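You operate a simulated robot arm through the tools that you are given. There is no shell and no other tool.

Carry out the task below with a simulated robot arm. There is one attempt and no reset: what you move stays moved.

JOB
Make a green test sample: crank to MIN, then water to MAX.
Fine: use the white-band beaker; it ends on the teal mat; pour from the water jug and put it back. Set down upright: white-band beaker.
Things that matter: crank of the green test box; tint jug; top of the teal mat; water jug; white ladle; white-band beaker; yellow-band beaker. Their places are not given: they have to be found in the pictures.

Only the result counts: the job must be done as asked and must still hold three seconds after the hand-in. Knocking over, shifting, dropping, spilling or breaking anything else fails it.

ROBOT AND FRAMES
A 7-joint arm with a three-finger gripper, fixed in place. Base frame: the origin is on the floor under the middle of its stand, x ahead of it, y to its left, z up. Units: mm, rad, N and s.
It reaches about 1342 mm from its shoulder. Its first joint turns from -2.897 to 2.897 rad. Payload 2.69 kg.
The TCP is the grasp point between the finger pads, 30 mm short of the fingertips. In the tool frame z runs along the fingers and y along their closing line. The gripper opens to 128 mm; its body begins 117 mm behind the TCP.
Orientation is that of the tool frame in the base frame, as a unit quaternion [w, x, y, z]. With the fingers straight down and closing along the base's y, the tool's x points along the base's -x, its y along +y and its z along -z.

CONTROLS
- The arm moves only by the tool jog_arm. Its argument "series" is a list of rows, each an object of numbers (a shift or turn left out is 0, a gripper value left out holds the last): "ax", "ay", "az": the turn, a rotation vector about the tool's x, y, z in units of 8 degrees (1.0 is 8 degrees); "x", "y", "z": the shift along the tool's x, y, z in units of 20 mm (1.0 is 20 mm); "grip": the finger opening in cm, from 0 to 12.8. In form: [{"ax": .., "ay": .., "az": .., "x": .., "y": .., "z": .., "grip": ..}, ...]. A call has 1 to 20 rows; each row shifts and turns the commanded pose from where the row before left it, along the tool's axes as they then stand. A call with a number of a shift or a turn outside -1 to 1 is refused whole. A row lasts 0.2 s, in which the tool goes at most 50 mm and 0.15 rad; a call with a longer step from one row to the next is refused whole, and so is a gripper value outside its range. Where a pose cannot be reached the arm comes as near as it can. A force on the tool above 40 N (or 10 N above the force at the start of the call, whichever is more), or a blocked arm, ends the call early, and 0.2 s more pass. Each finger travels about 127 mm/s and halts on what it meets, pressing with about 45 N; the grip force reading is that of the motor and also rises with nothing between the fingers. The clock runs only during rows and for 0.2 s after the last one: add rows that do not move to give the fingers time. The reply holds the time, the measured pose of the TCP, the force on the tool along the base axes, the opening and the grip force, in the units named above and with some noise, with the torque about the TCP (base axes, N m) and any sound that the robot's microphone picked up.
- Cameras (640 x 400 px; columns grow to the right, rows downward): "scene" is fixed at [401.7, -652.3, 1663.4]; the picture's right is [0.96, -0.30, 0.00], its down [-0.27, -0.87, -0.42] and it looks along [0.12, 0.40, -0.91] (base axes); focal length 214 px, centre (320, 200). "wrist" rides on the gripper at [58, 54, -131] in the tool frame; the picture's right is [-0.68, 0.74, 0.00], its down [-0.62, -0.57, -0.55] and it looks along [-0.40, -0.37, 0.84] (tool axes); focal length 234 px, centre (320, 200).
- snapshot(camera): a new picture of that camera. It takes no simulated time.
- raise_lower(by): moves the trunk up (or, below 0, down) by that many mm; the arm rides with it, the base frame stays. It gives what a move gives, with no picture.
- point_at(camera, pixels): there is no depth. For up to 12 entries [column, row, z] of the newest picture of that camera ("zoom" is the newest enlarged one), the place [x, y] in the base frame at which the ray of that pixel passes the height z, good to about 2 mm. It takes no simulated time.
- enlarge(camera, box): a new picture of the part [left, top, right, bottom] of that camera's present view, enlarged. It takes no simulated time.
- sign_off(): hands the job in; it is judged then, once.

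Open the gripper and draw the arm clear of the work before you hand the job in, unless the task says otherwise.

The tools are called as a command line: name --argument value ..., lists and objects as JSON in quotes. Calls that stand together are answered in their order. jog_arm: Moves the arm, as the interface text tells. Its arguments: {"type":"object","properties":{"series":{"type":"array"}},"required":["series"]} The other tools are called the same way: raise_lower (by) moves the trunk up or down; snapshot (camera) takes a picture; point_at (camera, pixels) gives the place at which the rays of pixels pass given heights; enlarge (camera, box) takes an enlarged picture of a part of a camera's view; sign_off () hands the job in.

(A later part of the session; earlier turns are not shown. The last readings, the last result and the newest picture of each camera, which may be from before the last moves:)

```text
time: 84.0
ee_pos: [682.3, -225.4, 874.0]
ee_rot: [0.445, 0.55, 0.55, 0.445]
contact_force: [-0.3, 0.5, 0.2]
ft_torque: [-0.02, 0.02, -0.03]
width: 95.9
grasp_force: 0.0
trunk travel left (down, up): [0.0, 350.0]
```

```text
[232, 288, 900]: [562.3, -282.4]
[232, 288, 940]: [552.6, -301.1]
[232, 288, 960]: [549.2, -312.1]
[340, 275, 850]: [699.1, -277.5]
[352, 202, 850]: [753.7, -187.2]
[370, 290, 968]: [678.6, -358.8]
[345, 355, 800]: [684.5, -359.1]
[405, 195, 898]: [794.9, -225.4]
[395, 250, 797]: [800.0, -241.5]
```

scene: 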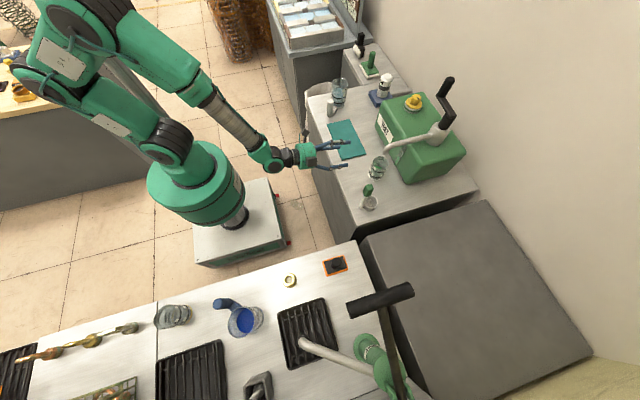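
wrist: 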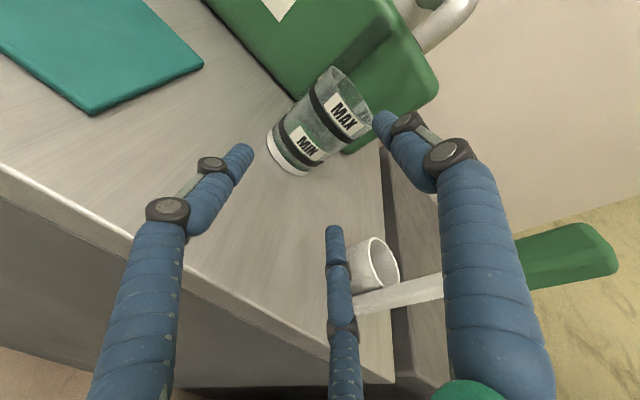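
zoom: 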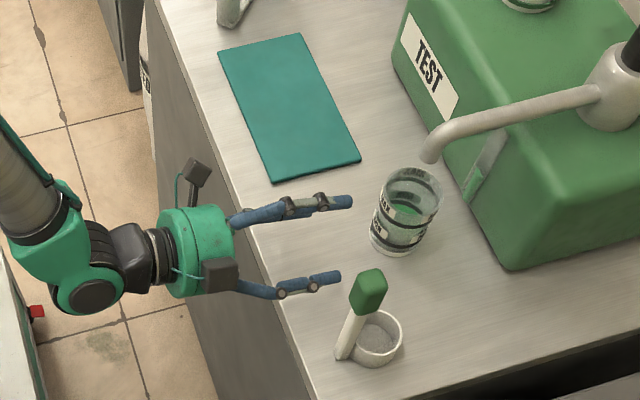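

Clearance to the ladle handle stays about 40 mm. I advance 80 mm and re-check the alignment of the fingers around the beaker.

jog_arm --series '[{"y": 0.2, "z": 0.94}, {"y": 0.2, "z": 0.94}, {"y": 0.2, "z": 0.94}, {"y": 0.2, "z": 0.94}]'

snapshot --camera "wrist"

enlarge --camera "scene" --box '[330, 130, 420, 210]'

```text
time: 85.0
ee_pos: [758.9, -226.1, 874.5]
ee_rot: [0.445, 0.55, 0.549, 0.445]
contact_force: [0.2, 0.0, -0.2]
ft_torque: [0.04, -0.01, 0.02]
width: 96.1
grasp_force: 0.0
trunk travel left (down, up): [0.0, 350.0]
```

```text
taken
```

wrist: 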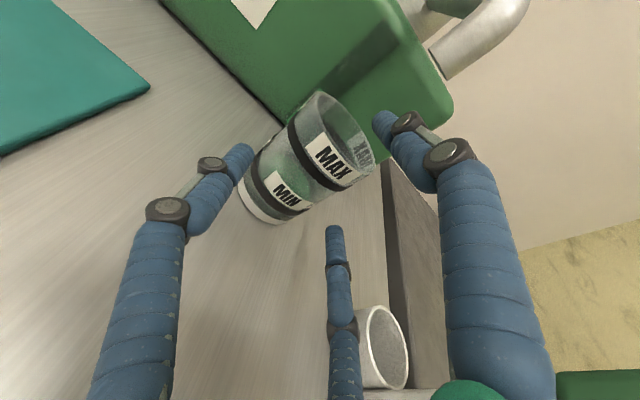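

```text
5.00 times, centred on (375, 170) of scene
```

zoom: 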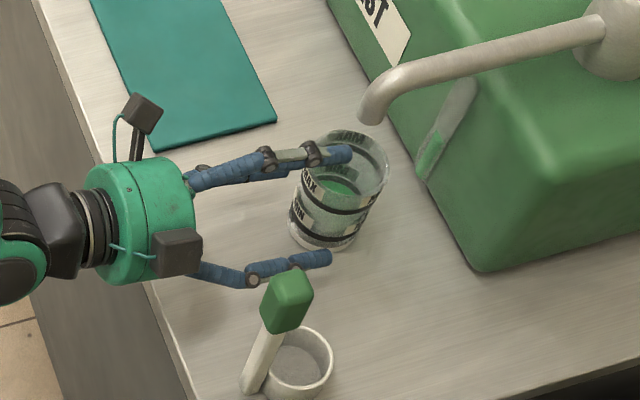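

The fingers pass on both sides of the beaker (B-finger tip near (240,150) just outside its edge). I shift 2 mm toward +y and advance the last 36 mm.

jog_arm --series '[{"x": 0.12}, {"y": 0.187, "z": 0.88}, {"y": 0.187, "z": 0.88}, {}]'

snapshot --camera "wrist"

enlarge --camera "scene" --box '[340, 135, 420, 205]'

```text
time: 86.0
ee_pos: [795.1, -222.7, 871.4]
ee_rot: [0.444, 0.55, 0.55, 0.445]
contact_force: [-0.2, -0.1, 0.6]
ft_torque: [-0.02, 0.0, -0.01]
width: 96.0
grasp_force: 0.0
trunk travel left (down, up): [0.0, 350.0]
```

```text
taken
```

wrist: 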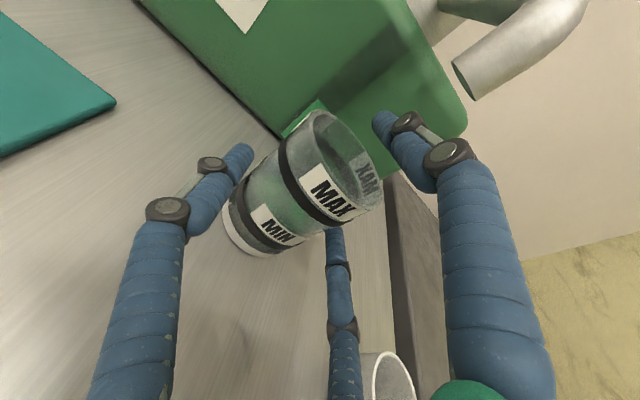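

```text
5.71 times, centred on (380, 170) of scene
```

zoom: 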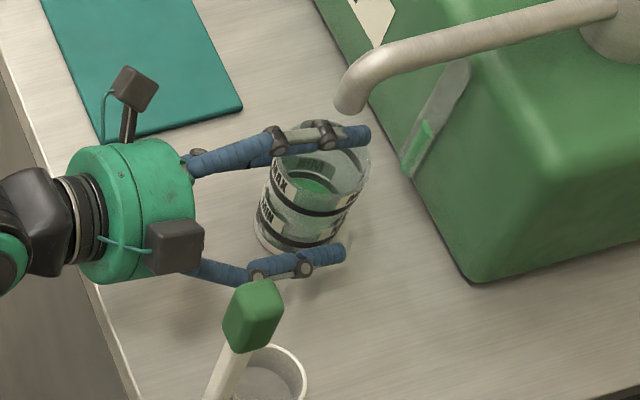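

The beaker sits between the two side fingers with the top finger above the rim. I close slowly toward 7.8 cm and read the grip.

jog_arm --series '[{"grip": 9.2}, {"grip": 8.9}, {"grip": 8.6}, {"grip": 8.4}, {}]'

snapshot --camera "wrist"

```text
time: 87.2
ee_pos: [793.7, -223.0, 871.7]
ee_rot: [0.445, 0.55, 0.549, 0.445]
contact_force: [0.4, -0.1, -0.3]
ft_torque: [-0.02, -0.01, 0.02]
width: 84.0
grasp_force: 0.4
trunk travel left (down, up): [0.0, 350.0]
```

```text
taken
```

wrist: 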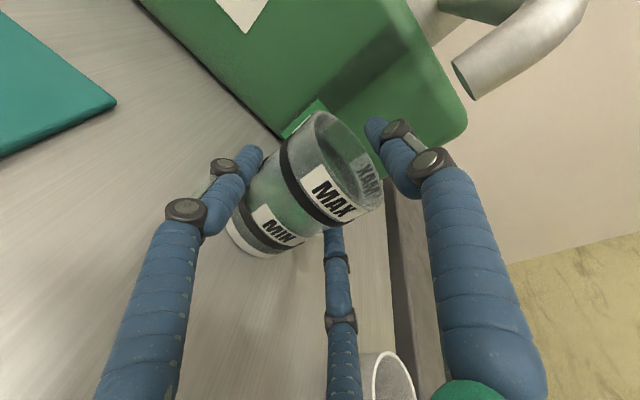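

At 84 mm there is hardly any force yet; I continue to 7.8 cm.

jog_arm --series '[{"grip": 8.2}, {"grip": 8.0}, {"grip": 7.8}, {}, {}]'

snapshot --camera "wrist"

enlarge --camera "scene" --box '[340, 135, 420, 205]'

```text
time: 88.5
ee_pos: [794.5, -223.8, 872.4]
ee_rot: [0.445, 0.55, 0.549, 0.445]
contact_force: [-0.1, 0.4, 0.6]
ft_torque: [-0.03, 0.01, 0.03]
width: 78.6
grasp_force: 0.3
trunk travel left (down, up): [0.0, 350.0]
```

```text
taken
```

wrist: 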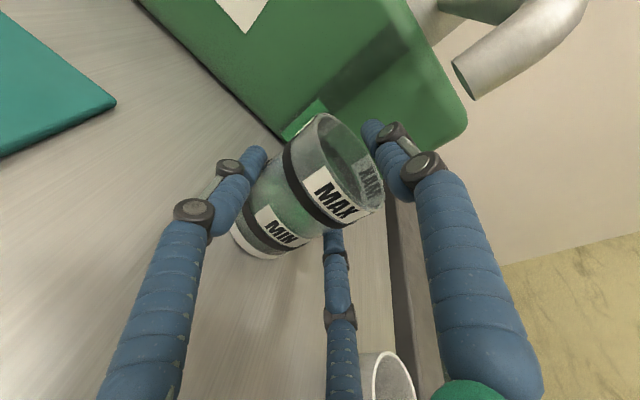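

```text
5.71 times, centred on (380, 170) of scene
```

zoom: 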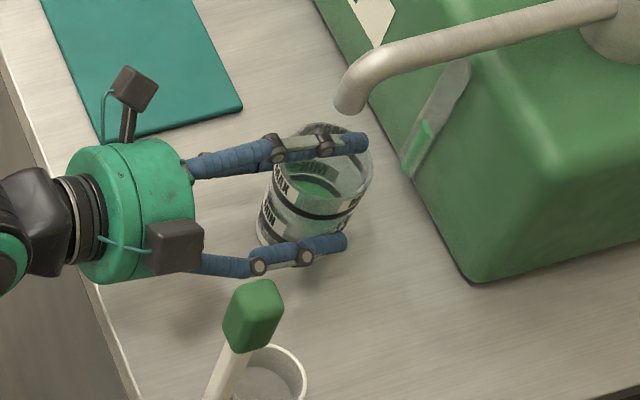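

Still no load at 78.6 mm. I raise 8 mm to keep the top finger off the rim and keep closing in small steps.

jog_arm --series '[{"y": 0.39, "z": -0.083}, {"grip": 7.6}, {"grip": 7.4}, {"grip": 7.2}, {}, {}]'

snapshot --camera "wrist"

```text
time: 89.8
ee_pos: [795.3, -224.0, 879.0]
ee_rot: [0.445, 0.55, 0.549, 0.445]
contact_force: [-0.5, -0.4, -1.5]
ft_torque: [0.01, -0.01, 0.0]
width: 78.6
grasp_force: 5.1
trunk travel left (down, up): [0.0, 350.0]
```

```text
taken
```

wrist: 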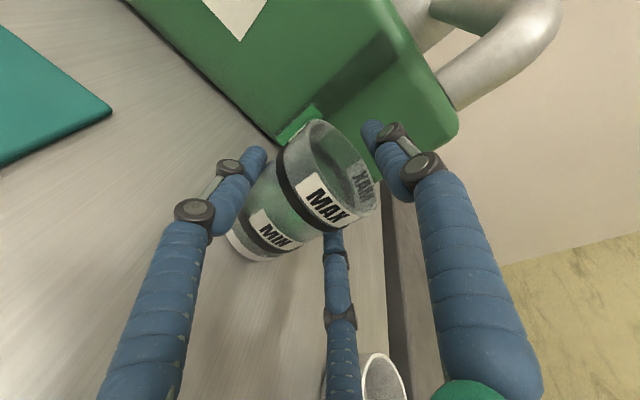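

The fingers now hold at 78.6 mm with 5 N. I tighten the command to 5.5 cm for a firmer pinch.

jog_arm --series '[{"grip": 6.6}, {"grip": 6.0}, {"grip": 5.5}, {}, {}]'

enlarge --camera "wrist" --box '[200, 90, 420, 280]'

```text
time: 91.0
ee_pos: [794.9, -222.5, 879.4]
ee_rot: [0.444, 0.55, 0.55, 0.445]
contact_force: [0.6, -0.4, -2.1]
ft_torque: [0.0, 0.0, 0.01]
width: 77.5
grasp_force: 16.9
trunk travel left (down, up): [0.0, 350.0]
```

```text
2.11 times, centred on (310, 185) of wrist
```

zoom: 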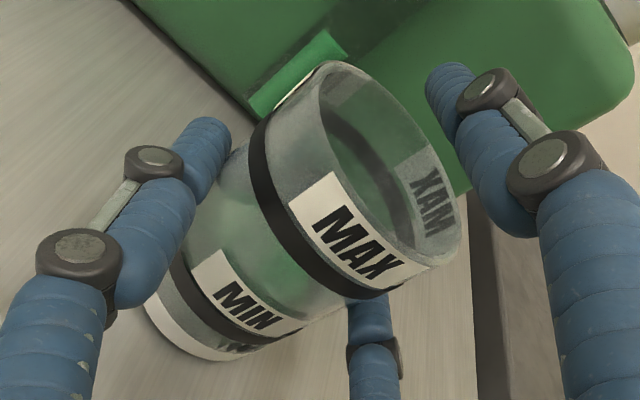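

Grip force is 17 N and the load reads −2 N vertically. I lift 8 mm, keeping the top finger below the spout, and check.

jog_arm --series '[{"y": 0.2, "z": -0.042}, {"y": 0.196, "z": -0.042}, {}]'

snapshot --camera "wrist"

enlarge --camera "scene" --box '[340, 135, 420, 205]'

```text
time: 91.8
ee_pos: [794.3, -223.0, 889.0]
ee_rot: [0.445, 0.549, 0.55, 0.444]
contact_force: [0.2, 0.0, -1.4]
ft_torque: [-0.02, -0.01, -0.05]
width: 77.8
grasp_force: 17.3
trunk travel left (down, up): [0.0, 350.0]
```

```text
taken
```

wrist: 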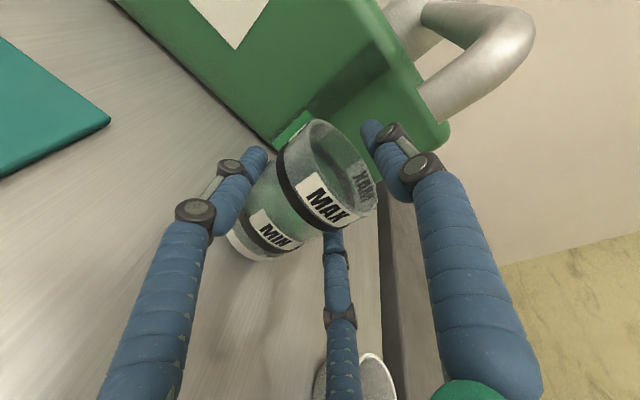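

```text
5.71 times, centred on (380, 170) of scene
```

zoom: 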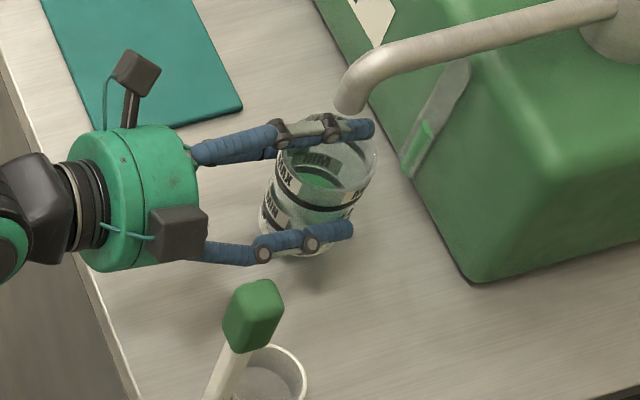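

The beaker hangs steadily in the pinch. I draw it back from under the spout, lift a little more, and carry it toward the mat at a gentle pace.

jog_arm --series '[{"y": -0.06, "z": -0.28}, {"y": -0.114, "z": -0.538}, {"y": -0.114, "z": -0.538}, {"y": -0.114, "z": -0.538}, {"y": -0.114, "z": -0.538}, {"y": -0.06, "z": -0.28}, {"y": 0.35, "z": -0.07}, {"y": 0.35, "z": -0.07}, {}]'

snapshot --camera "wrist"

```text
time: 93.8
ee_pos: [738.9, -221.9, 901.4]
ee_rot: [0.445, 0.549, 0.55, 0.445]
contact_force: [-0.3, -0.5, -0.9]
ft_torque: [0.02, 0.0, 0.03]
width: 77.7
grasp_force: 16.9
trunk travel left (down, up): [0.0, 350.0]
```

```text
taken
```

wrist: 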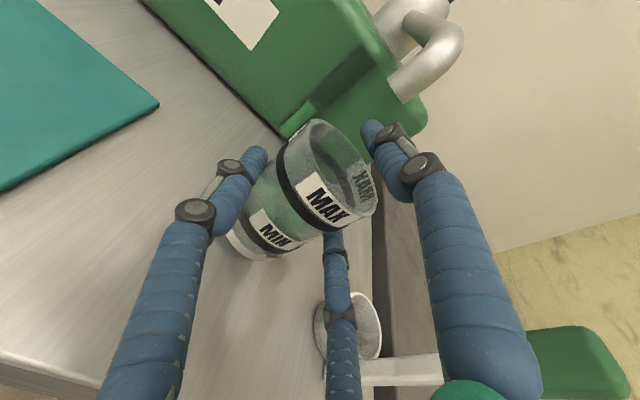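

Now I carry it 222 mm toward +y with gentle ramps.

jog_arm --series '[{"x": 0.3}, {"x": 0.5}, {"x": 0.75}, {"x": 0.75}, {"x": 0.75}, {"x": 0.75}, {"x": 0.75}, {"x": 0.75}, {"x": 0.75}, {"x": 0.75}, {"x": 0.75}, {"x": 0.75}, {"x": 0.75}, {"x": 0.75}, {"x": 0.55}, {"x": 0.4}, {"x": 0.3}, {}]'

snapshot --camera "wrist"

enlarge --camera "scene" --box '[290, 80, 420, 190]'

```text
time: 96.0
ee_pos: [732.4, -91.4, 852.6]
ee_rot: [0.421, 0.567, 0.56, 0.433]
contact_force: [6.4, 2.3, 6.1]
ft_torque: [0.15, -0.11, -0.01]
width: 78.6
grasp_force: 15.5
trunk travel left (down, up): [0.0, 350.0]
stopped in row 10: the force on the tool passed its limit at 57 N (the readings are from after the stop); the commanded pose is now the measured one
```

```text
taken
```

wrist: 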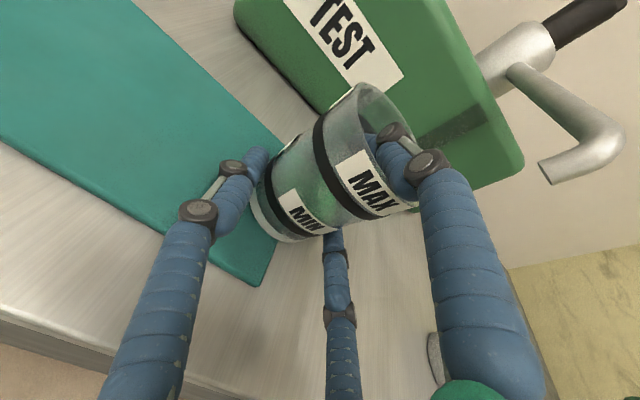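

```text
3.64 times, centred on (355, 135) of scene
```

zoom: 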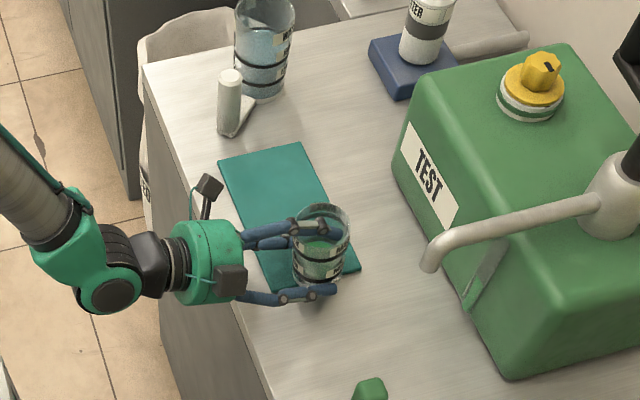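

The arm sagged during that sweep (z dropped to 853) and stopped on force: the beaker touched down near the mat's edge. I look closely before doing anything.

enlarge --camera "scene" --box '[330, 130, 370, 170]'

enlarge --camera "wrist" --box '[220, 70, 460, 280]'

```text
10.00 times, centred on (350, 150) of scene
```

zoom: 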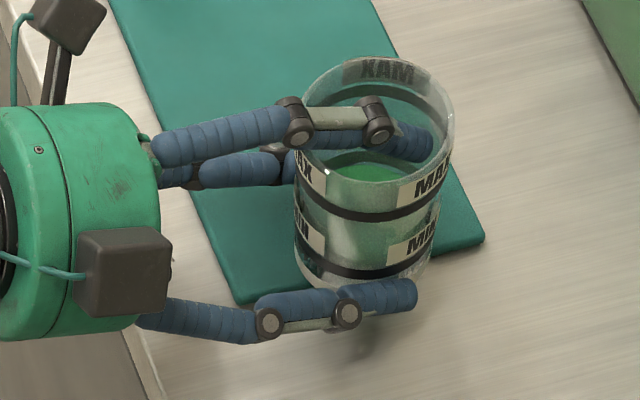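

```text
1.90 times, centred on (340, 175) of wrist
```

zoom: 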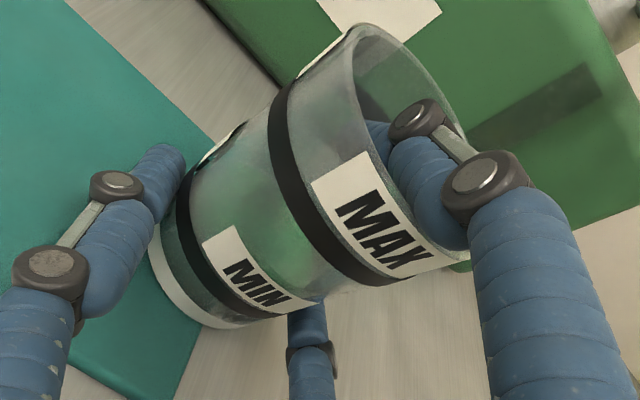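

The beaker is upright but standing half on the mat's −y edge, and the top finger has dipped into its mouth; the arm apparently hit its close-in reach limit. I release gently (to 8.8 cm) so the beaker stands by itself.

jog_arm --series '[{"grip": 7.4}, {"grip": 7.8}, {"grip": 8.2}, {"grip": 8.5}, {"grip": 8.8}, {}]'

enlarge --camera "scene" --box '[330, 130, 370, 170]'

enlarge --camera "wrist" --box '[220, 70, 460, 280]'

```text
time: 97.4
ee_pos: [733.1, -91.0, 850.7]
ee_rot: [0.421, 0.568, 0.561, 0.43]
contact_force: [1.3, 0.4, -0.5]
ft_torque: [-0.01, 0.06, -0.01]
width: 89.3
grasp_force: 0.1
trunk travel left (down, up): [0.0, 350.0]
```

```text
10.00 times, centred on (350, 150) of scene
```

zoom: 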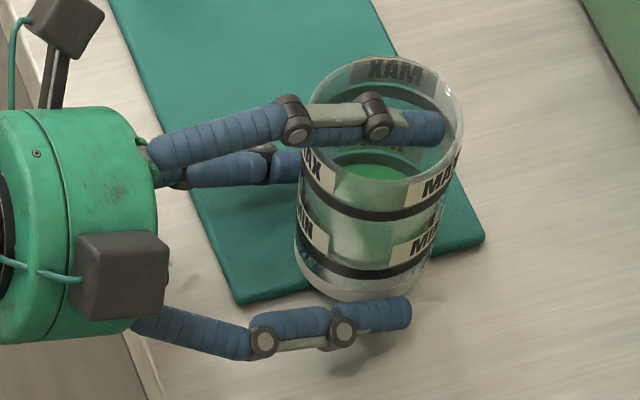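

```text
1.90 times, centred on (340, 175) of wrist
```

zoom: 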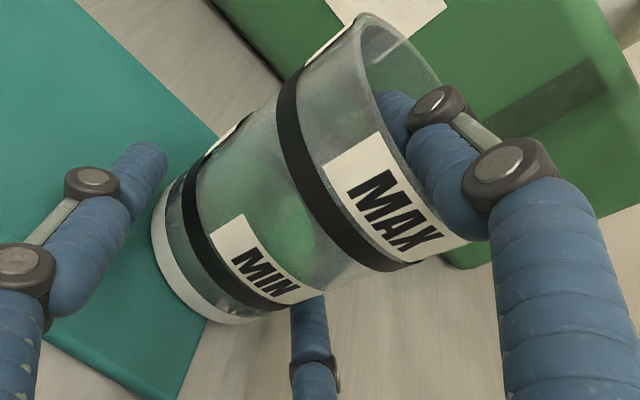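

The beaker stands free and upright, straddling the mat edge, nothing spilled. I lift the fingers straight up off it by raising the trunk 130 mm, then I can regrip from a better-reachable yaw.

raise_lower --by 130

snapshot --camera "wrist"

enlarge --camera "scene" --box '[300, 100, 400, 180]'

```text
time: 99.0
ee_pos: [732.5, -90.7, 980.8]
ee_rot: [0.421, 0.568, 0.561, 0.43]
contact_force: [0.7, 0.2, -0.5]
ft_torque: [-0.04, -0.01, 0.01]
width: 88.0
grasp_force: 0.0
trunk travel left (down, up): [-130.0, 220.0]
```

```text
taken
```

wrist: 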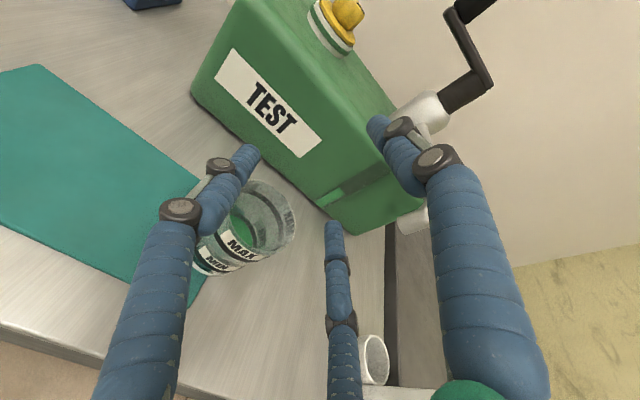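

```text
5.00 times, centred on (350, 140) of scene
```

zoom: 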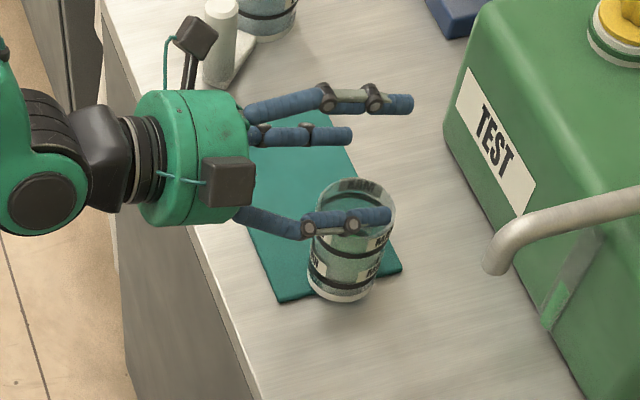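

The fingers are clear above. With no spout here, a vertical three-jaw grasp is best, so I rotate the tool to point straight down.

jog_arm --series '[{"ax": 0.929}, {"ax": 0.929}, {"ax": 0.929}, {"ax": 0.929}, {"ax": 0.929}, {"ax": 0.929}, {"ax": 0.929}, {"ax": 0.929}, {"ax": 0.929}, {"ax": 0.929, "grip": 12.8}, {}, {}]'

snapshot --camera "wrist"

enlarge --camera "scene" --box '[300, 80, 420, 180]'

```text
time: 101.6
ee_pos: [740.7, -78.5, 991.8]
ee_rot: [0.041, 0.697, 0.711, 0.085]
contact_force: [-0.9, 0.8, 0.3]
ft_torque: [-0.03, 0.0, -0.02]
width: 128.0
grasp_force: 0.1
out of reach, approached as far as the arm can: row 6, 7, 8
trunk travel left (down, up): [-130.0, 220.0]
```

```text
taken
```

wrist: 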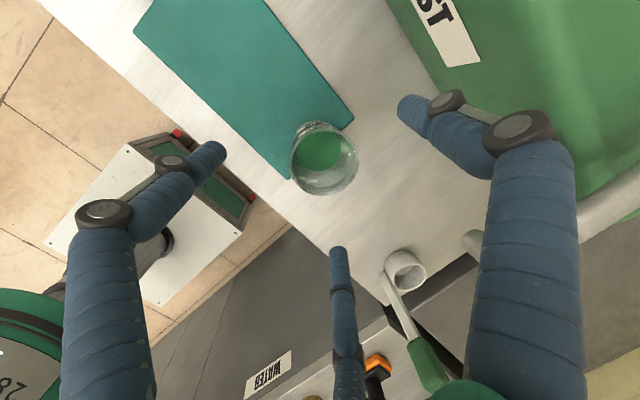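

```text
4.00 times, centred on (360, 130) of scene
```

zoom: 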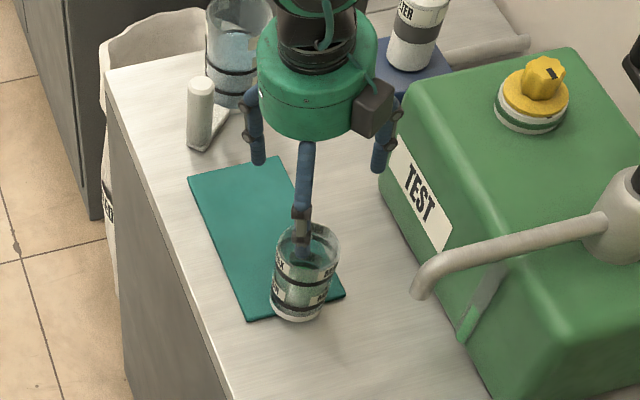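

Now nearly vertical with an 11° residual; the beaker shows at (322,160) in the wrist view. I correct the residual tilt.

jog_arm --series '[{"ax": 0.645, "ay": -0.23}, {"ax": 0.645, "ay": -0.23}, {}]'

snapshot --camera "wrist"

enlarge --camera "scene" --box '[330, 130, 370, 170]'

```text
time: 102.4
ee_pos: [743.5, -78.5, 990.5]
ee_rot: [0.001, 0.7, 0.714, -0.002]
contact_force: [0.0, 0.6, 0.1]
ft_torque: [-0.03, 0.01, -0.01]
width: 128.0
grasp_force: 0.1
trunk travel left (down, up): [-130.0, 220.0]
```

```text
taken
```

wrist: 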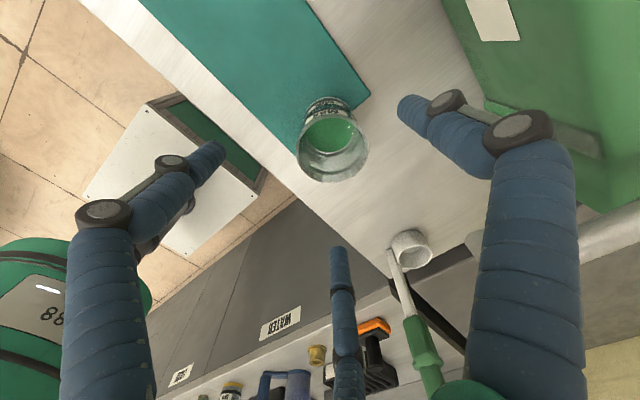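

```text
10.00 times, centred on (350, 150) of scene
```

zoom: 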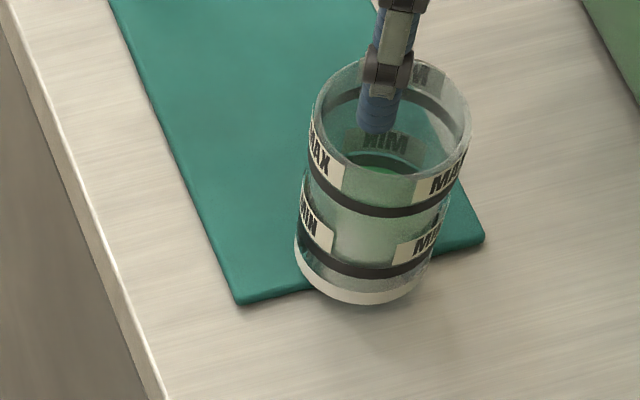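

Tool is now straight down. I zoom the wrist view to locate the beaker's rim precisely.

enlarge --camera "wrist" --box '[285, 85, 385, 195]'

```text
3.64 times, centred on (335, 140) of wrist
```

zoom: 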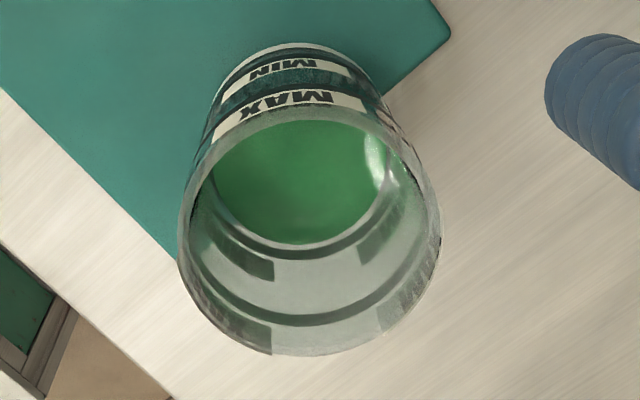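

point_at --camera "zoom" --pixels '[[180, 240, 900], [441, 235, 900], [315, 105, 900], [310, 357, 900], [225, 135, 900], [400, 330, 900], [300, 42, 799], [450, 35, 800], [180, 262, 800]]'

```text
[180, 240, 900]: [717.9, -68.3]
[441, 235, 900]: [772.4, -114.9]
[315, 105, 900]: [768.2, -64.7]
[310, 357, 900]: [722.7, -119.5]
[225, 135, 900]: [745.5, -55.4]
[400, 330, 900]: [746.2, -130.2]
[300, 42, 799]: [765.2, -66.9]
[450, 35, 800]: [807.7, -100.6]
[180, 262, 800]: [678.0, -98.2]
```

The rim centre is at (745.5,−92.2), radius ≈36, and the mat edge is at y≈−100. I centre over it and descend to TCP z≈876 with the fingers fully open around the beaker.

jog_arm --series '[{"x": -0.687, "y": 0.086}, {"z": 0.5}, {"z": 0.95}, {"z": 0.95}, {"z": 0.95}, {}]'

snapshot --camera "wrist"

enlarge --camera "scene" --box '[310, 90, 400, 180]'

```text
time: 103.8
ee_pos: [743.4, -94.7, 925.4]
ee_rot: [0.001, 0.701, 0.713, -0.003]
contact_force: [0.5, 0.4, 0.0]
ft_torque: [0.02, -0.01, 0.01]
width: 127.9
grasp_force: 0.1
trunk travel left (down, up): [-130.0, 220.0]
```

```text
taken
```

wrist: 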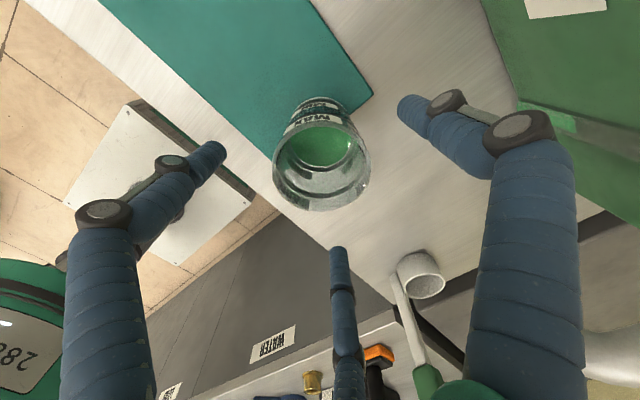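

```text
4.44 times, centred on (355, 135) of scene
```

zoom: 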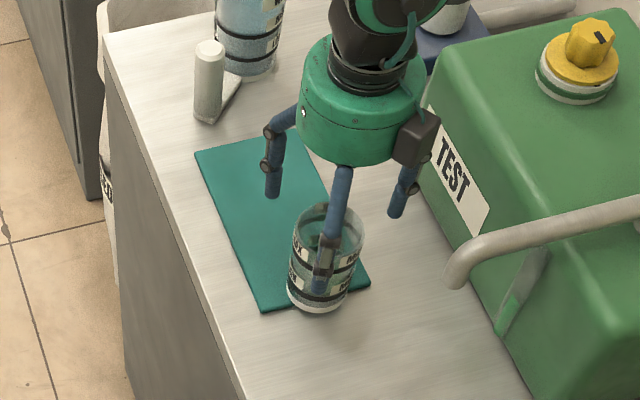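

Aligned to within a few mm; I trim and descend the last 49 mm.

jog_arm --series '[{"x": 0.1, "y": 0.08}, {"z": 0.82}, {"z": 0.82}, {"z": 0.82}, {}]'

jog_arm --series '[{"grip": 11}, {"grip": 9.5}, {"grip": 8.4}, {"grip": 7.8}, {"grip": 7.4}, {}]'

snapshot --camera "wrist"

```text
time: 105.0
ee_pos: [743.8, -90.0, 874.9]
ee_rot: [0.0, 0.701, 0.714, -0.004]
contact_force: [-0.2, 0.7, -0.1]
ft_torque: [0.02, 0.07, 0.0]
width: 127.9
grasp_force: 0.1
trunk travel left (down, up): [-130.0, 220.0]
```

```text
time: 106.4
ee_pos: [744.3, -90.1, 873.3]
ee_rot: [0.001, 0.7, 0.714, -0.003]
contact_force: [1.0, 0.3, 0.0]
ft_torque: [-0.03, 0.0, 0.02]
width: 74.0
grasp_force: 0.1
trunk travel left (down, up): [-130.0, 220.0]
```

```text
taken
```

wrist: 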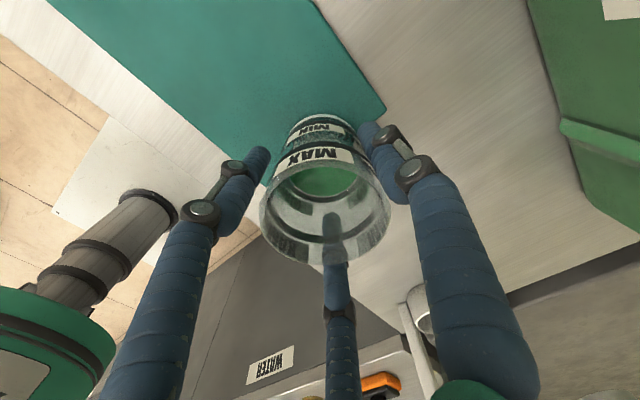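

The fingers surround the beaker at 74 mm. I close to grip, commanding 6.2 cm.

jog_arm --series '[{"grip": 7.2}, {"grip": 7.0}, {"grip": 6.6}, {"grip": 6.2}, {}, {}]'

```text
time: 107.8
ee_pos: [744.9, -89.2, 874.2]
ee_rot: [0.0, 0.7, 0.714, -0.002]
contact_force: [2.0, -2.2, 2.8]
ft_torque: [-0.08, -0.06, 0.03]
width: 66.9
grasp_force: 44.9
trunk travel left (down, up): [-130.0, 220.0]
```

Firm grip (45 N at 67 mm). I lift 24 mm gently and check.

jog_arm --series '[{"z": -0.3}, {"z": -0.45}, {"z": -0.45}, {}]'

enlarge --camera "scene" --box '[310, 90, 400, 180]'

```text
time: 108.8
ee_pos: [744.5, -88.8, 898.7]
ee_rot: [0.001, 0.7, 0.714, -0.002]
contact_force: [0.1, 0.2, -2.1]
ft_torque: [0.01, 0.0, 0.0]
width: 65.5
grasp_force: 45.2
trunk travel left (down, up): [-130.0, 220.0]
```

```text
4.44 times, centred on (355, 135) of scene
```

zoom: 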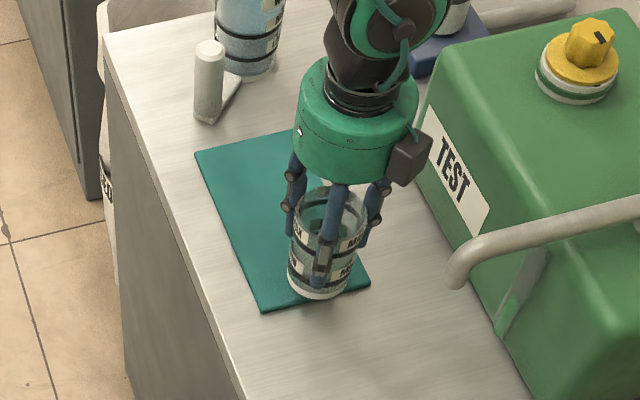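

It is held well. I carry it 72 mm toward +y over the mat.

jog_arm --series '[{"x": 0.3}, {"x": 0.55, "y": 0.05}, {"x": 0.7, "y": 0.05}, {"x": 0.7, "y": 0.05}, {"x": 0.6}, {"x": 0.45}, {"x": 0.3}, {}]'

snapshot --camera "wrist"

enlarge --camera "scene" --box '[310, 80, 400, 170]'

```text
time: 110.6
ee_pos: [746.9, -18.7, 899.3]
ee_rot: [0.002, 0.7, 0.714, -0.003]
contact_force: [-0.6, 0.9, -1.2]
ft_torque: [0.0, 0.0, 0.04]
width: 65.5
grasp_force: 44.8
trunk travel left (down, up): [-130.0, 220.0]
```

```text
taken
```

wrist: 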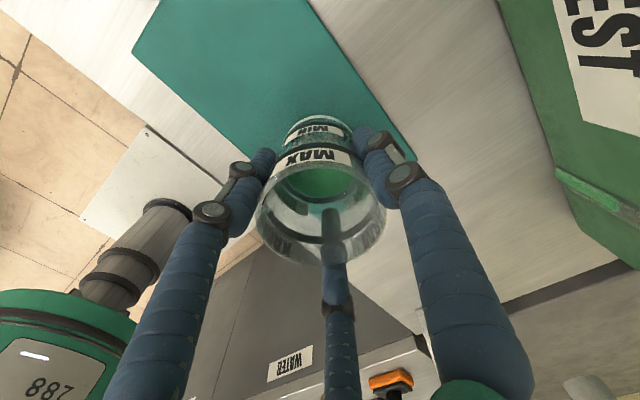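

```text
4.44 times, centred on (355, 125) of scene
```

zoom: 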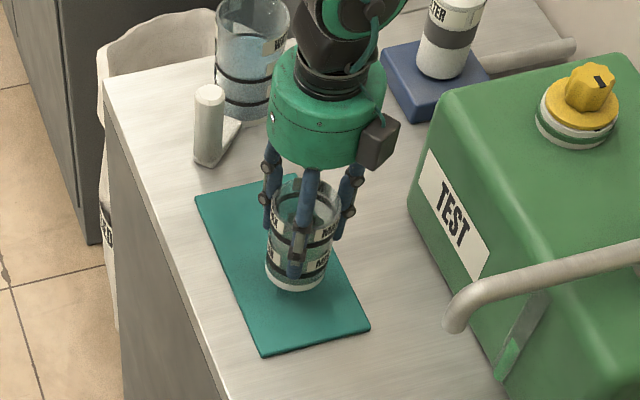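

The beaker is over the mat's interior at (747,−19). I lower it back to the grasp height (≈874.5).

jog_arm --series '[{"z": 0.45}, {"z": 0.35}, {"z": 0.2}, {"z": 0.15}, {}]'

```text
time: 111.8
ee_pos: [745.4, -19.0, 875.2]
ee_rot: [0.001, 0.7, 0.714, -0.003]
contact_force: [-0.1, 0.0, -1.7]
ft_torque: [0.06, 0.01, 0.02]
width: 65.3
grasp_force: 44.7
trunk travel left (down, up): [-130.0, 220.0]
```

Still carrying the weight (−1.7 N), so I go down in 1 mm steps until it's supported.

jog_arm --series '[{"z": 0.05}, {"z": 0.05}, {}]'

enlarge --camera "scene" --box '[330, 115, 370, 155]'

```text
time: 112.6
ee_pos: [747.4, -18.6, 874.3]
ee_rot: [0.002, 0.7, 0.714, -0.002]
contact_force: [0.2, 1.2, 13.7]
ft_torque: [0.44, 0.4, 0.03]
width: 65.7
grasp_force: 45.0
trunk travel left (down, up): [-130.0, 220.0]
```

```text
10.00 times, centred on (350, 135) of scene
```

zoom: 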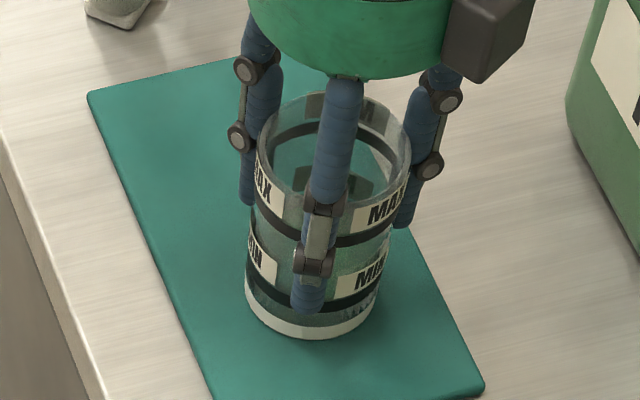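

Force +13.7 N: the beaker rests on the mat. I open the fingers gradually.

jog_arm --series '[{"z": -0.03, "grip": 6.8}, {"grip": 7.2}, {"grip": 7.8}, {"grip": 8.8}, {"grip": 10}, {"grip": 11.5}, {"grip": 12.8}, {}]'

enlarge --camera "scene" --box '[330, 115, 370, 155]'

```text
time: 114.4
ee_pos: [745.0, -19.1, 873.4]
ee_rot: [0.002, 0.7, 0.714, -0.002]
contact_force: [-0.2, -0.1, 0.5]
ft_torque: [0.04, 0.0, 0.03]
width: 127.8
grasp_force: 0.1
trunk travel left (down, up): [-130.0, 220.0]
```

```text
10.00 times, centred on (350, 135) of scene
```

zoom: 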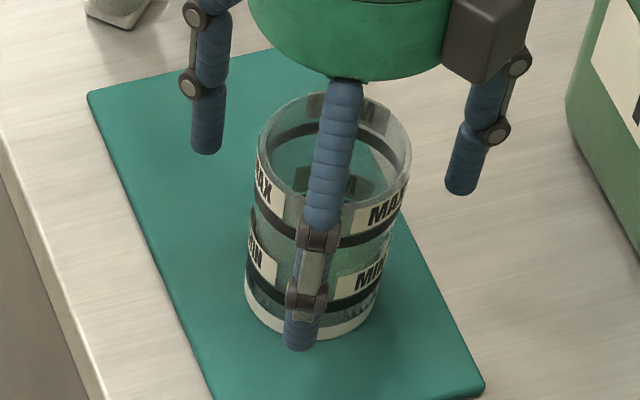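

The beaker stands upright inside the mat. I rise straight up 180 mm.

jog_arm --series '[{"z": -0.7}, {"z": -1}, {"z": -1}, {"z": -1}, {"z": -1}, {"z": -1}, {"z": -1}, {"z": -1}, {"z": -1}, {"z": -0.3}]'

snapshot --camera "wrist"

snapshot --camera "scene"

```text
time: 116.6
ee_pos: [746.4, -19.4, 1051.4]
ee_rot: [0.001, 0.701, 0.714, -0.002]
contact_force: [-0.4, 0.7, 0.4]
ft_torque: [0.03, 0.01, -0.01]
width: 128.1
grasp_force: 0.0
trunk travel left (down, up): [-130.0, 220.0]
```

```text
taken
```

wrist: 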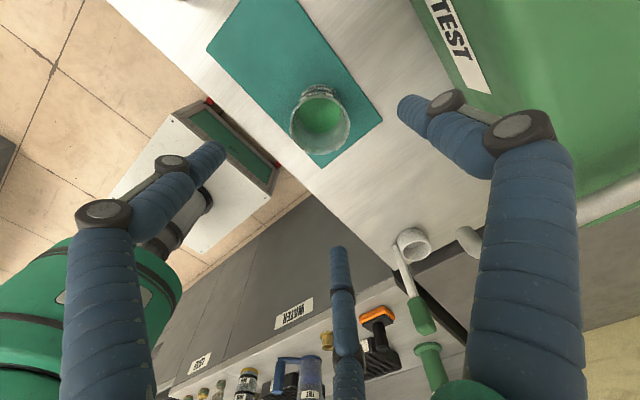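

```text
taken
```

scene: 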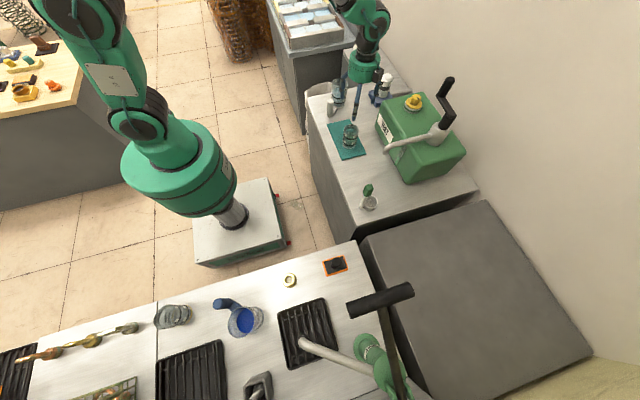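

The beaker stands on the mat at about (746,−19). Next the water jug: I move over its handle and yaw the hand to +9° so two fingers will straddle the jug side of the handle post.

jog_arm --series '[{"x": 0.986, "y": -0.127}, {"x": 0.986, "y": -0.127}, {"x": 0.986, "y": -0.127}, {"x": 0.986, "y": -0.127}, {"x": 0.986, "y": -0.127}, {"x": 0.986, "y": -0.127}, {"x": 0.986, "y": -0.127}, {"x": 0.986, "y": -0.127}, {"x": 0.986, "y": -0.127}, {"x": 0.986, "y": -0.127}, {"x": 0.986, "y": -0.127}]'

jog_arm --series '[{"az": -0.952}, {"az": -0.952}, {"az": -0.952}, {"az": -0.952}, {"az": -0.952}, {"az": -0.952}, {"az": -0.952}, {"az": -0.952}, {"az": -0.952}, {"az": -0.952}, {"az": -0.952}, {"az": -0.952}, {"az": -0.952}, {}]'

snapshot --camera "wrist"

enlarge --camera "scene" --box '[300, 60, 400, 150]'

```text
time: 119.0
ee_pos: [713.9, 198.4, 1053.4]
ee_rot: [0.001, 0.7, 0.714, -0.003]
contact_force: [0.1, -0.6, 0.3]
ft_torque: [0.01, 0.01, -0.04]
width: 127.9
grasp_force: 0.0
trunk travel left (down, up): [-130.0, 220.0]
```

```text
time: 122.0
ee_pos: [715.3, 197.9, 1050.9]
ee_rot: [-0.001, -0.089, 0.996, -0.003]
contact_force: [0.0, 0.0, -0.1]
ft_torque: [-0.03, 0.0, -0.01]
width: 128.1
grasp_force: 0.0
trunk travel left (down, up): [-130.0, 220.0]
```

```text
taken
```

wrist: 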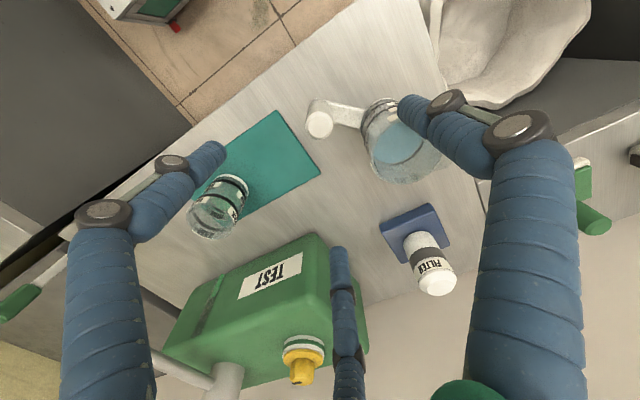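

```text
4.44 times, centred on (350, 105) of scene
```

zoom: 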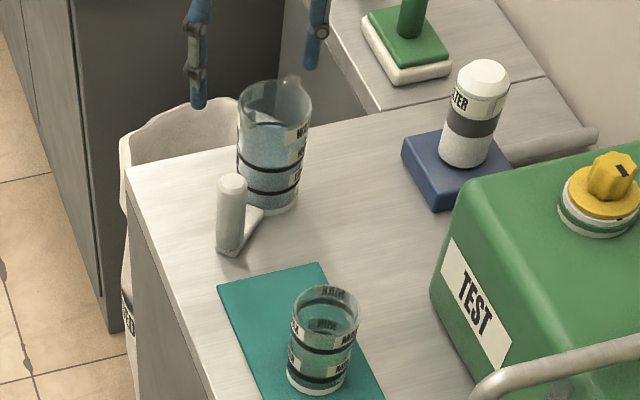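

I see the handle top at (320,124) and the jug with its blue water at (398,142). I zoom to measure them.

enlarge --camera "wrist" --box '[295, 80, 455, 200]'

```text
3.33 times, centred on (375, 140) of wrist
```

zoom: 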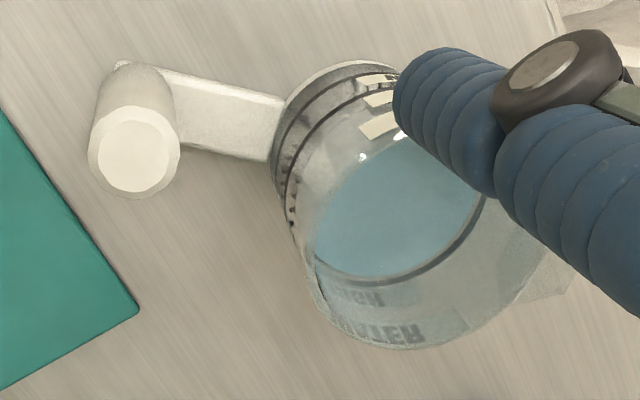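

point_at --camera "zoom" --pixels '[[135, 152, 885], [135, 152, 895], [89, 152, 892], [181, 152, 892], [100, 80, 800], [175, 75, 810], [390, 348, 935], [305, 255, 935], [575, 280, 935], [490, 310, 935], [345, 60, 800], [270, 160, 800]]'

enlarge --camera "scene" --box '[318, 70, 360, 120]'

```text
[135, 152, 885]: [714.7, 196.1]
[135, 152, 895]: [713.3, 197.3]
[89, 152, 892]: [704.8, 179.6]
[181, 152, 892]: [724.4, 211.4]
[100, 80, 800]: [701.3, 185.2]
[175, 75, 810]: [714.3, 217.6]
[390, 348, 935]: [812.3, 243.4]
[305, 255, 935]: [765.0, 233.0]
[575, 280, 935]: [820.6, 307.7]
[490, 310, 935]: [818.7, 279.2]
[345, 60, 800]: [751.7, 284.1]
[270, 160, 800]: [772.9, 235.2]
```

```text
8.00 times, centred on (339, 95) of scene
```

zoom: 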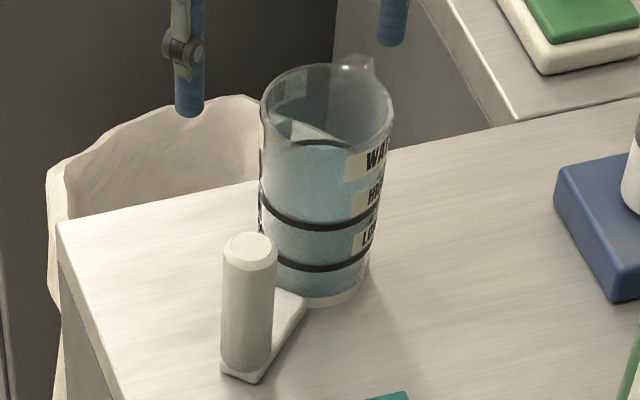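

point_at --camera "zoom" --pixels '[[261, 108, 935], [393, 110, 935], [325, 65, 935], [325, 150, 935], [353, 55, 935], [327, 108, 945], [327, 108, 925], [248, 250, 890], [245, 365, 797], [320, 306, 797], [264, 275, 797], [370, 275, 797]]'

```text
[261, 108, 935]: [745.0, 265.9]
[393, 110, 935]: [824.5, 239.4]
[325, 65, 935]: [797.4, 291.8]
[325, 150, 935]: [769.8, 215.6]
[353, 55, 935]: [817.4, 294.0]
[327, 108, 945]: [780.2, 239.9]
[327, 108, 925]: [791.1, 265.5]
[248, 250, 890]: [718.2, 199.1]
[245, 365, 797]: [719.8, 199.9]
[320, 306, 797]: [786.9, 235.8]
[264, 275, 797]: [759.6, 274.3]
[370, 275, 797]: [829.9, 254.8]
```

The handle post is at (716.5,198.5), ~37 mm thick, top z≈890; the jug centre is near (792,266), rim z≈925, lip toward azimuth ≈43°. Before gripping I rehearse the pour pose in the air: yaw −130° here first.

jog_arm --series '[{"az": 0.956}, {"az": 0.956}, {"az": 0.956}, {"az": 0.956}, {"az": 0.956}, {"az": 0.956}, {"az": 0.956}, {"az": 0.956}, {"az": 0.956}, {"az": 0.956}, {"az": 0.956}, {"az": 0.956}, {"az": 0.956}, {"az": 0.956}, {"az": 0.956}, {"az": 0.956}, {"az": 0.956}, {}]'

```text
time: 125.8
ee_pos: [716.2, 198.8, 1052.2]
ee_rot: [0.001, 0.866, 0.5, -0.002]
contact_force: [0.1, 0.1, -0.9]
ft_torque: [-0.01, 0.0, 0.02]
width: 128.0
grasp_force: 0.2
trunk travel left (down, up): [-130.0, 220.0]
```

Yaw −120° is reachable. Now I rehearse the pour position near (746,105,1030) and a 64° tilt toward +y.

jog_arm --series '[{"x": -0.664, "y": 0.73, "z": 0.22}, {"x": -0.664, "y": 0.73, "z": 0.22}, {"x": -0.664, "y": 0.73, "z": 0.22}, {"x": -0.664, "y": 0.73, "z": 0.22}, {"x": -0.664, "y": 0.73, "z": 0.22}, {"ax": 0.5, "ay": 0.866}, {"ax": 0.5, "ay": 0.866}, {"ax": 0.5, "ay": 0.866}, {"ax": 0.5, "ay": 0.866}, {"ax": 0.5, "ay": 0.866}, {"ax": 0.5, "ay": 0.866}, {"ax": 0.5, "ay": 0.866}, {"ax": 0.5, "ay": 0.866}, {}]'

snapshot --camera "scene"

snapshot --camera "wrist"

```text
time: 128.8
ee_pos: [745.9, 104.6, 1029.5]
ee_rot: [-0.459, 0.735, 0.425, 0.263]
contact_force: [0.6, 0.5, -0.6]
ft_torque: [0.03, 0.06, 0.04]
width: 128.2
grasp_force: 0.0
trunk travel left (down, up): [-130.0, 220.0]
```

```text
taken
```

scene: 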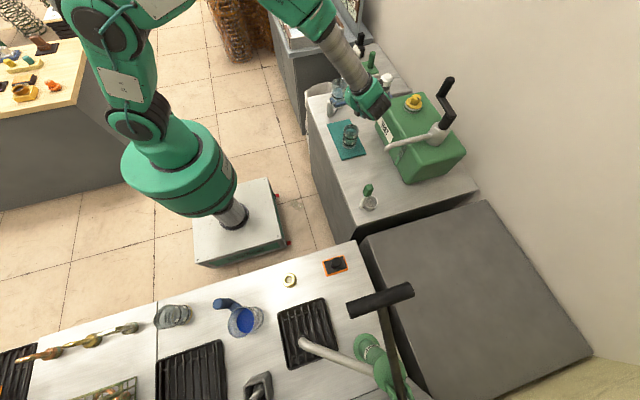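

```text
taken
```

wrist: 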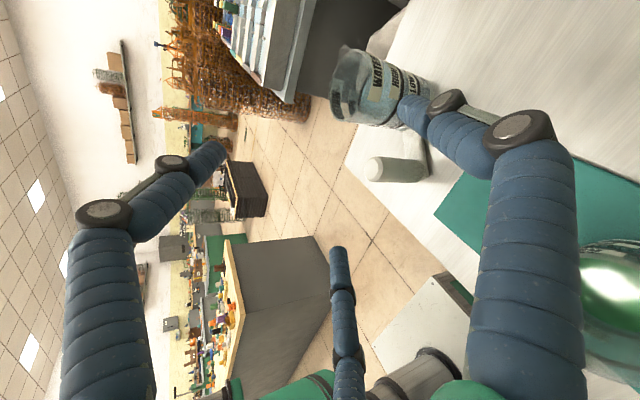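

The pour pose is reachable and the scene camera still sees the beaker at (350,135). I undo the tilt and return above the handle.

jog_arm --series '[{"ax": -0.5, "ay": -0.866}, {"ax": -0.5, "ay": -0.866}, {"ax": -0.5, "ay": -0.866}, {"ax": -0.5, "ay": -0.866}, {"ax": -0.5, "ay": -0.866}, {"ax": -0.5, "ay": -0.866}, {"ax": -0.5, "ay": -0.866}, {"ax": -0.5, "ay": -0.866}, {"x": 0.664, "y": -0.73, "z": -0.22}, {"x": 0.664, "y": -0.73, "z": -0.22}, {"x": 0.664, "y": -0.73, "z": -0.22}, {"x": 0.664, "y": -0.73, "z": -0.22}, {"x": 0.664, "y": -0.73, "z": -0.22}]'

jog_arm --series '[{"az": -0.978}, {"az": -0.978}, {"az": -0.978}, {"az": -0.978}, {"az": -0.978}, {"az": -0.978}, {"az": -0.978}, {"az": -0.978}, {"az": -0.978}, {"az": -0.978}, {"az": -0.978}, {"az": -0.978}, {"az": -0.978}, {"az": -0.978}, {"az": -0.978}, {"az": -0.978}, {"az": -0.978, "grip": 7}, {}]'

snapshot --camera "wrist"

```text
time: 131.6
ee_pos: [714.6, 197.6, 1051.0]
ee_rot: [0.001, 0.865, 0.501, -0.003]
contact_force: [0.1, -0.4, 0.1]
ft_torque: [0.0, 0.06, 0.06]
width: 128.1
grasp_force: 0.1
trunk travel left (down, up): [-130.0, 220.0]
```

```text
time: 135.4
ee_pos: [716.4, 199.5, 1052.7]
ee_rot: [-0.001, -0.114, 0.993, -0.001]
contact_force: [-0.5, -0.7, -0.5]
ft_torque: [-0.02, -0.02, 0.0]
width: 69.9
grasp_force: 0.0
trunk travel left (down, up): [-130.0, 220.0]
```

```text
taken
```

wrist: 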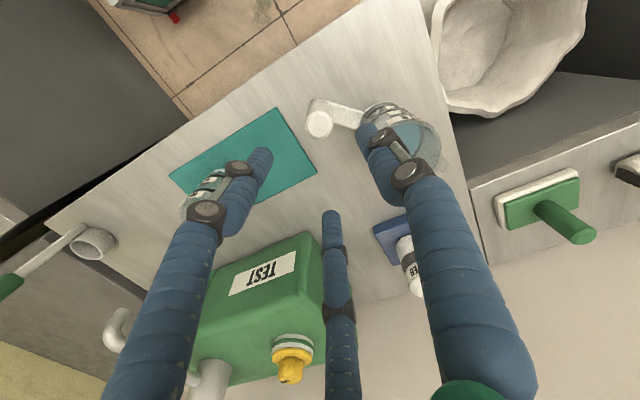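

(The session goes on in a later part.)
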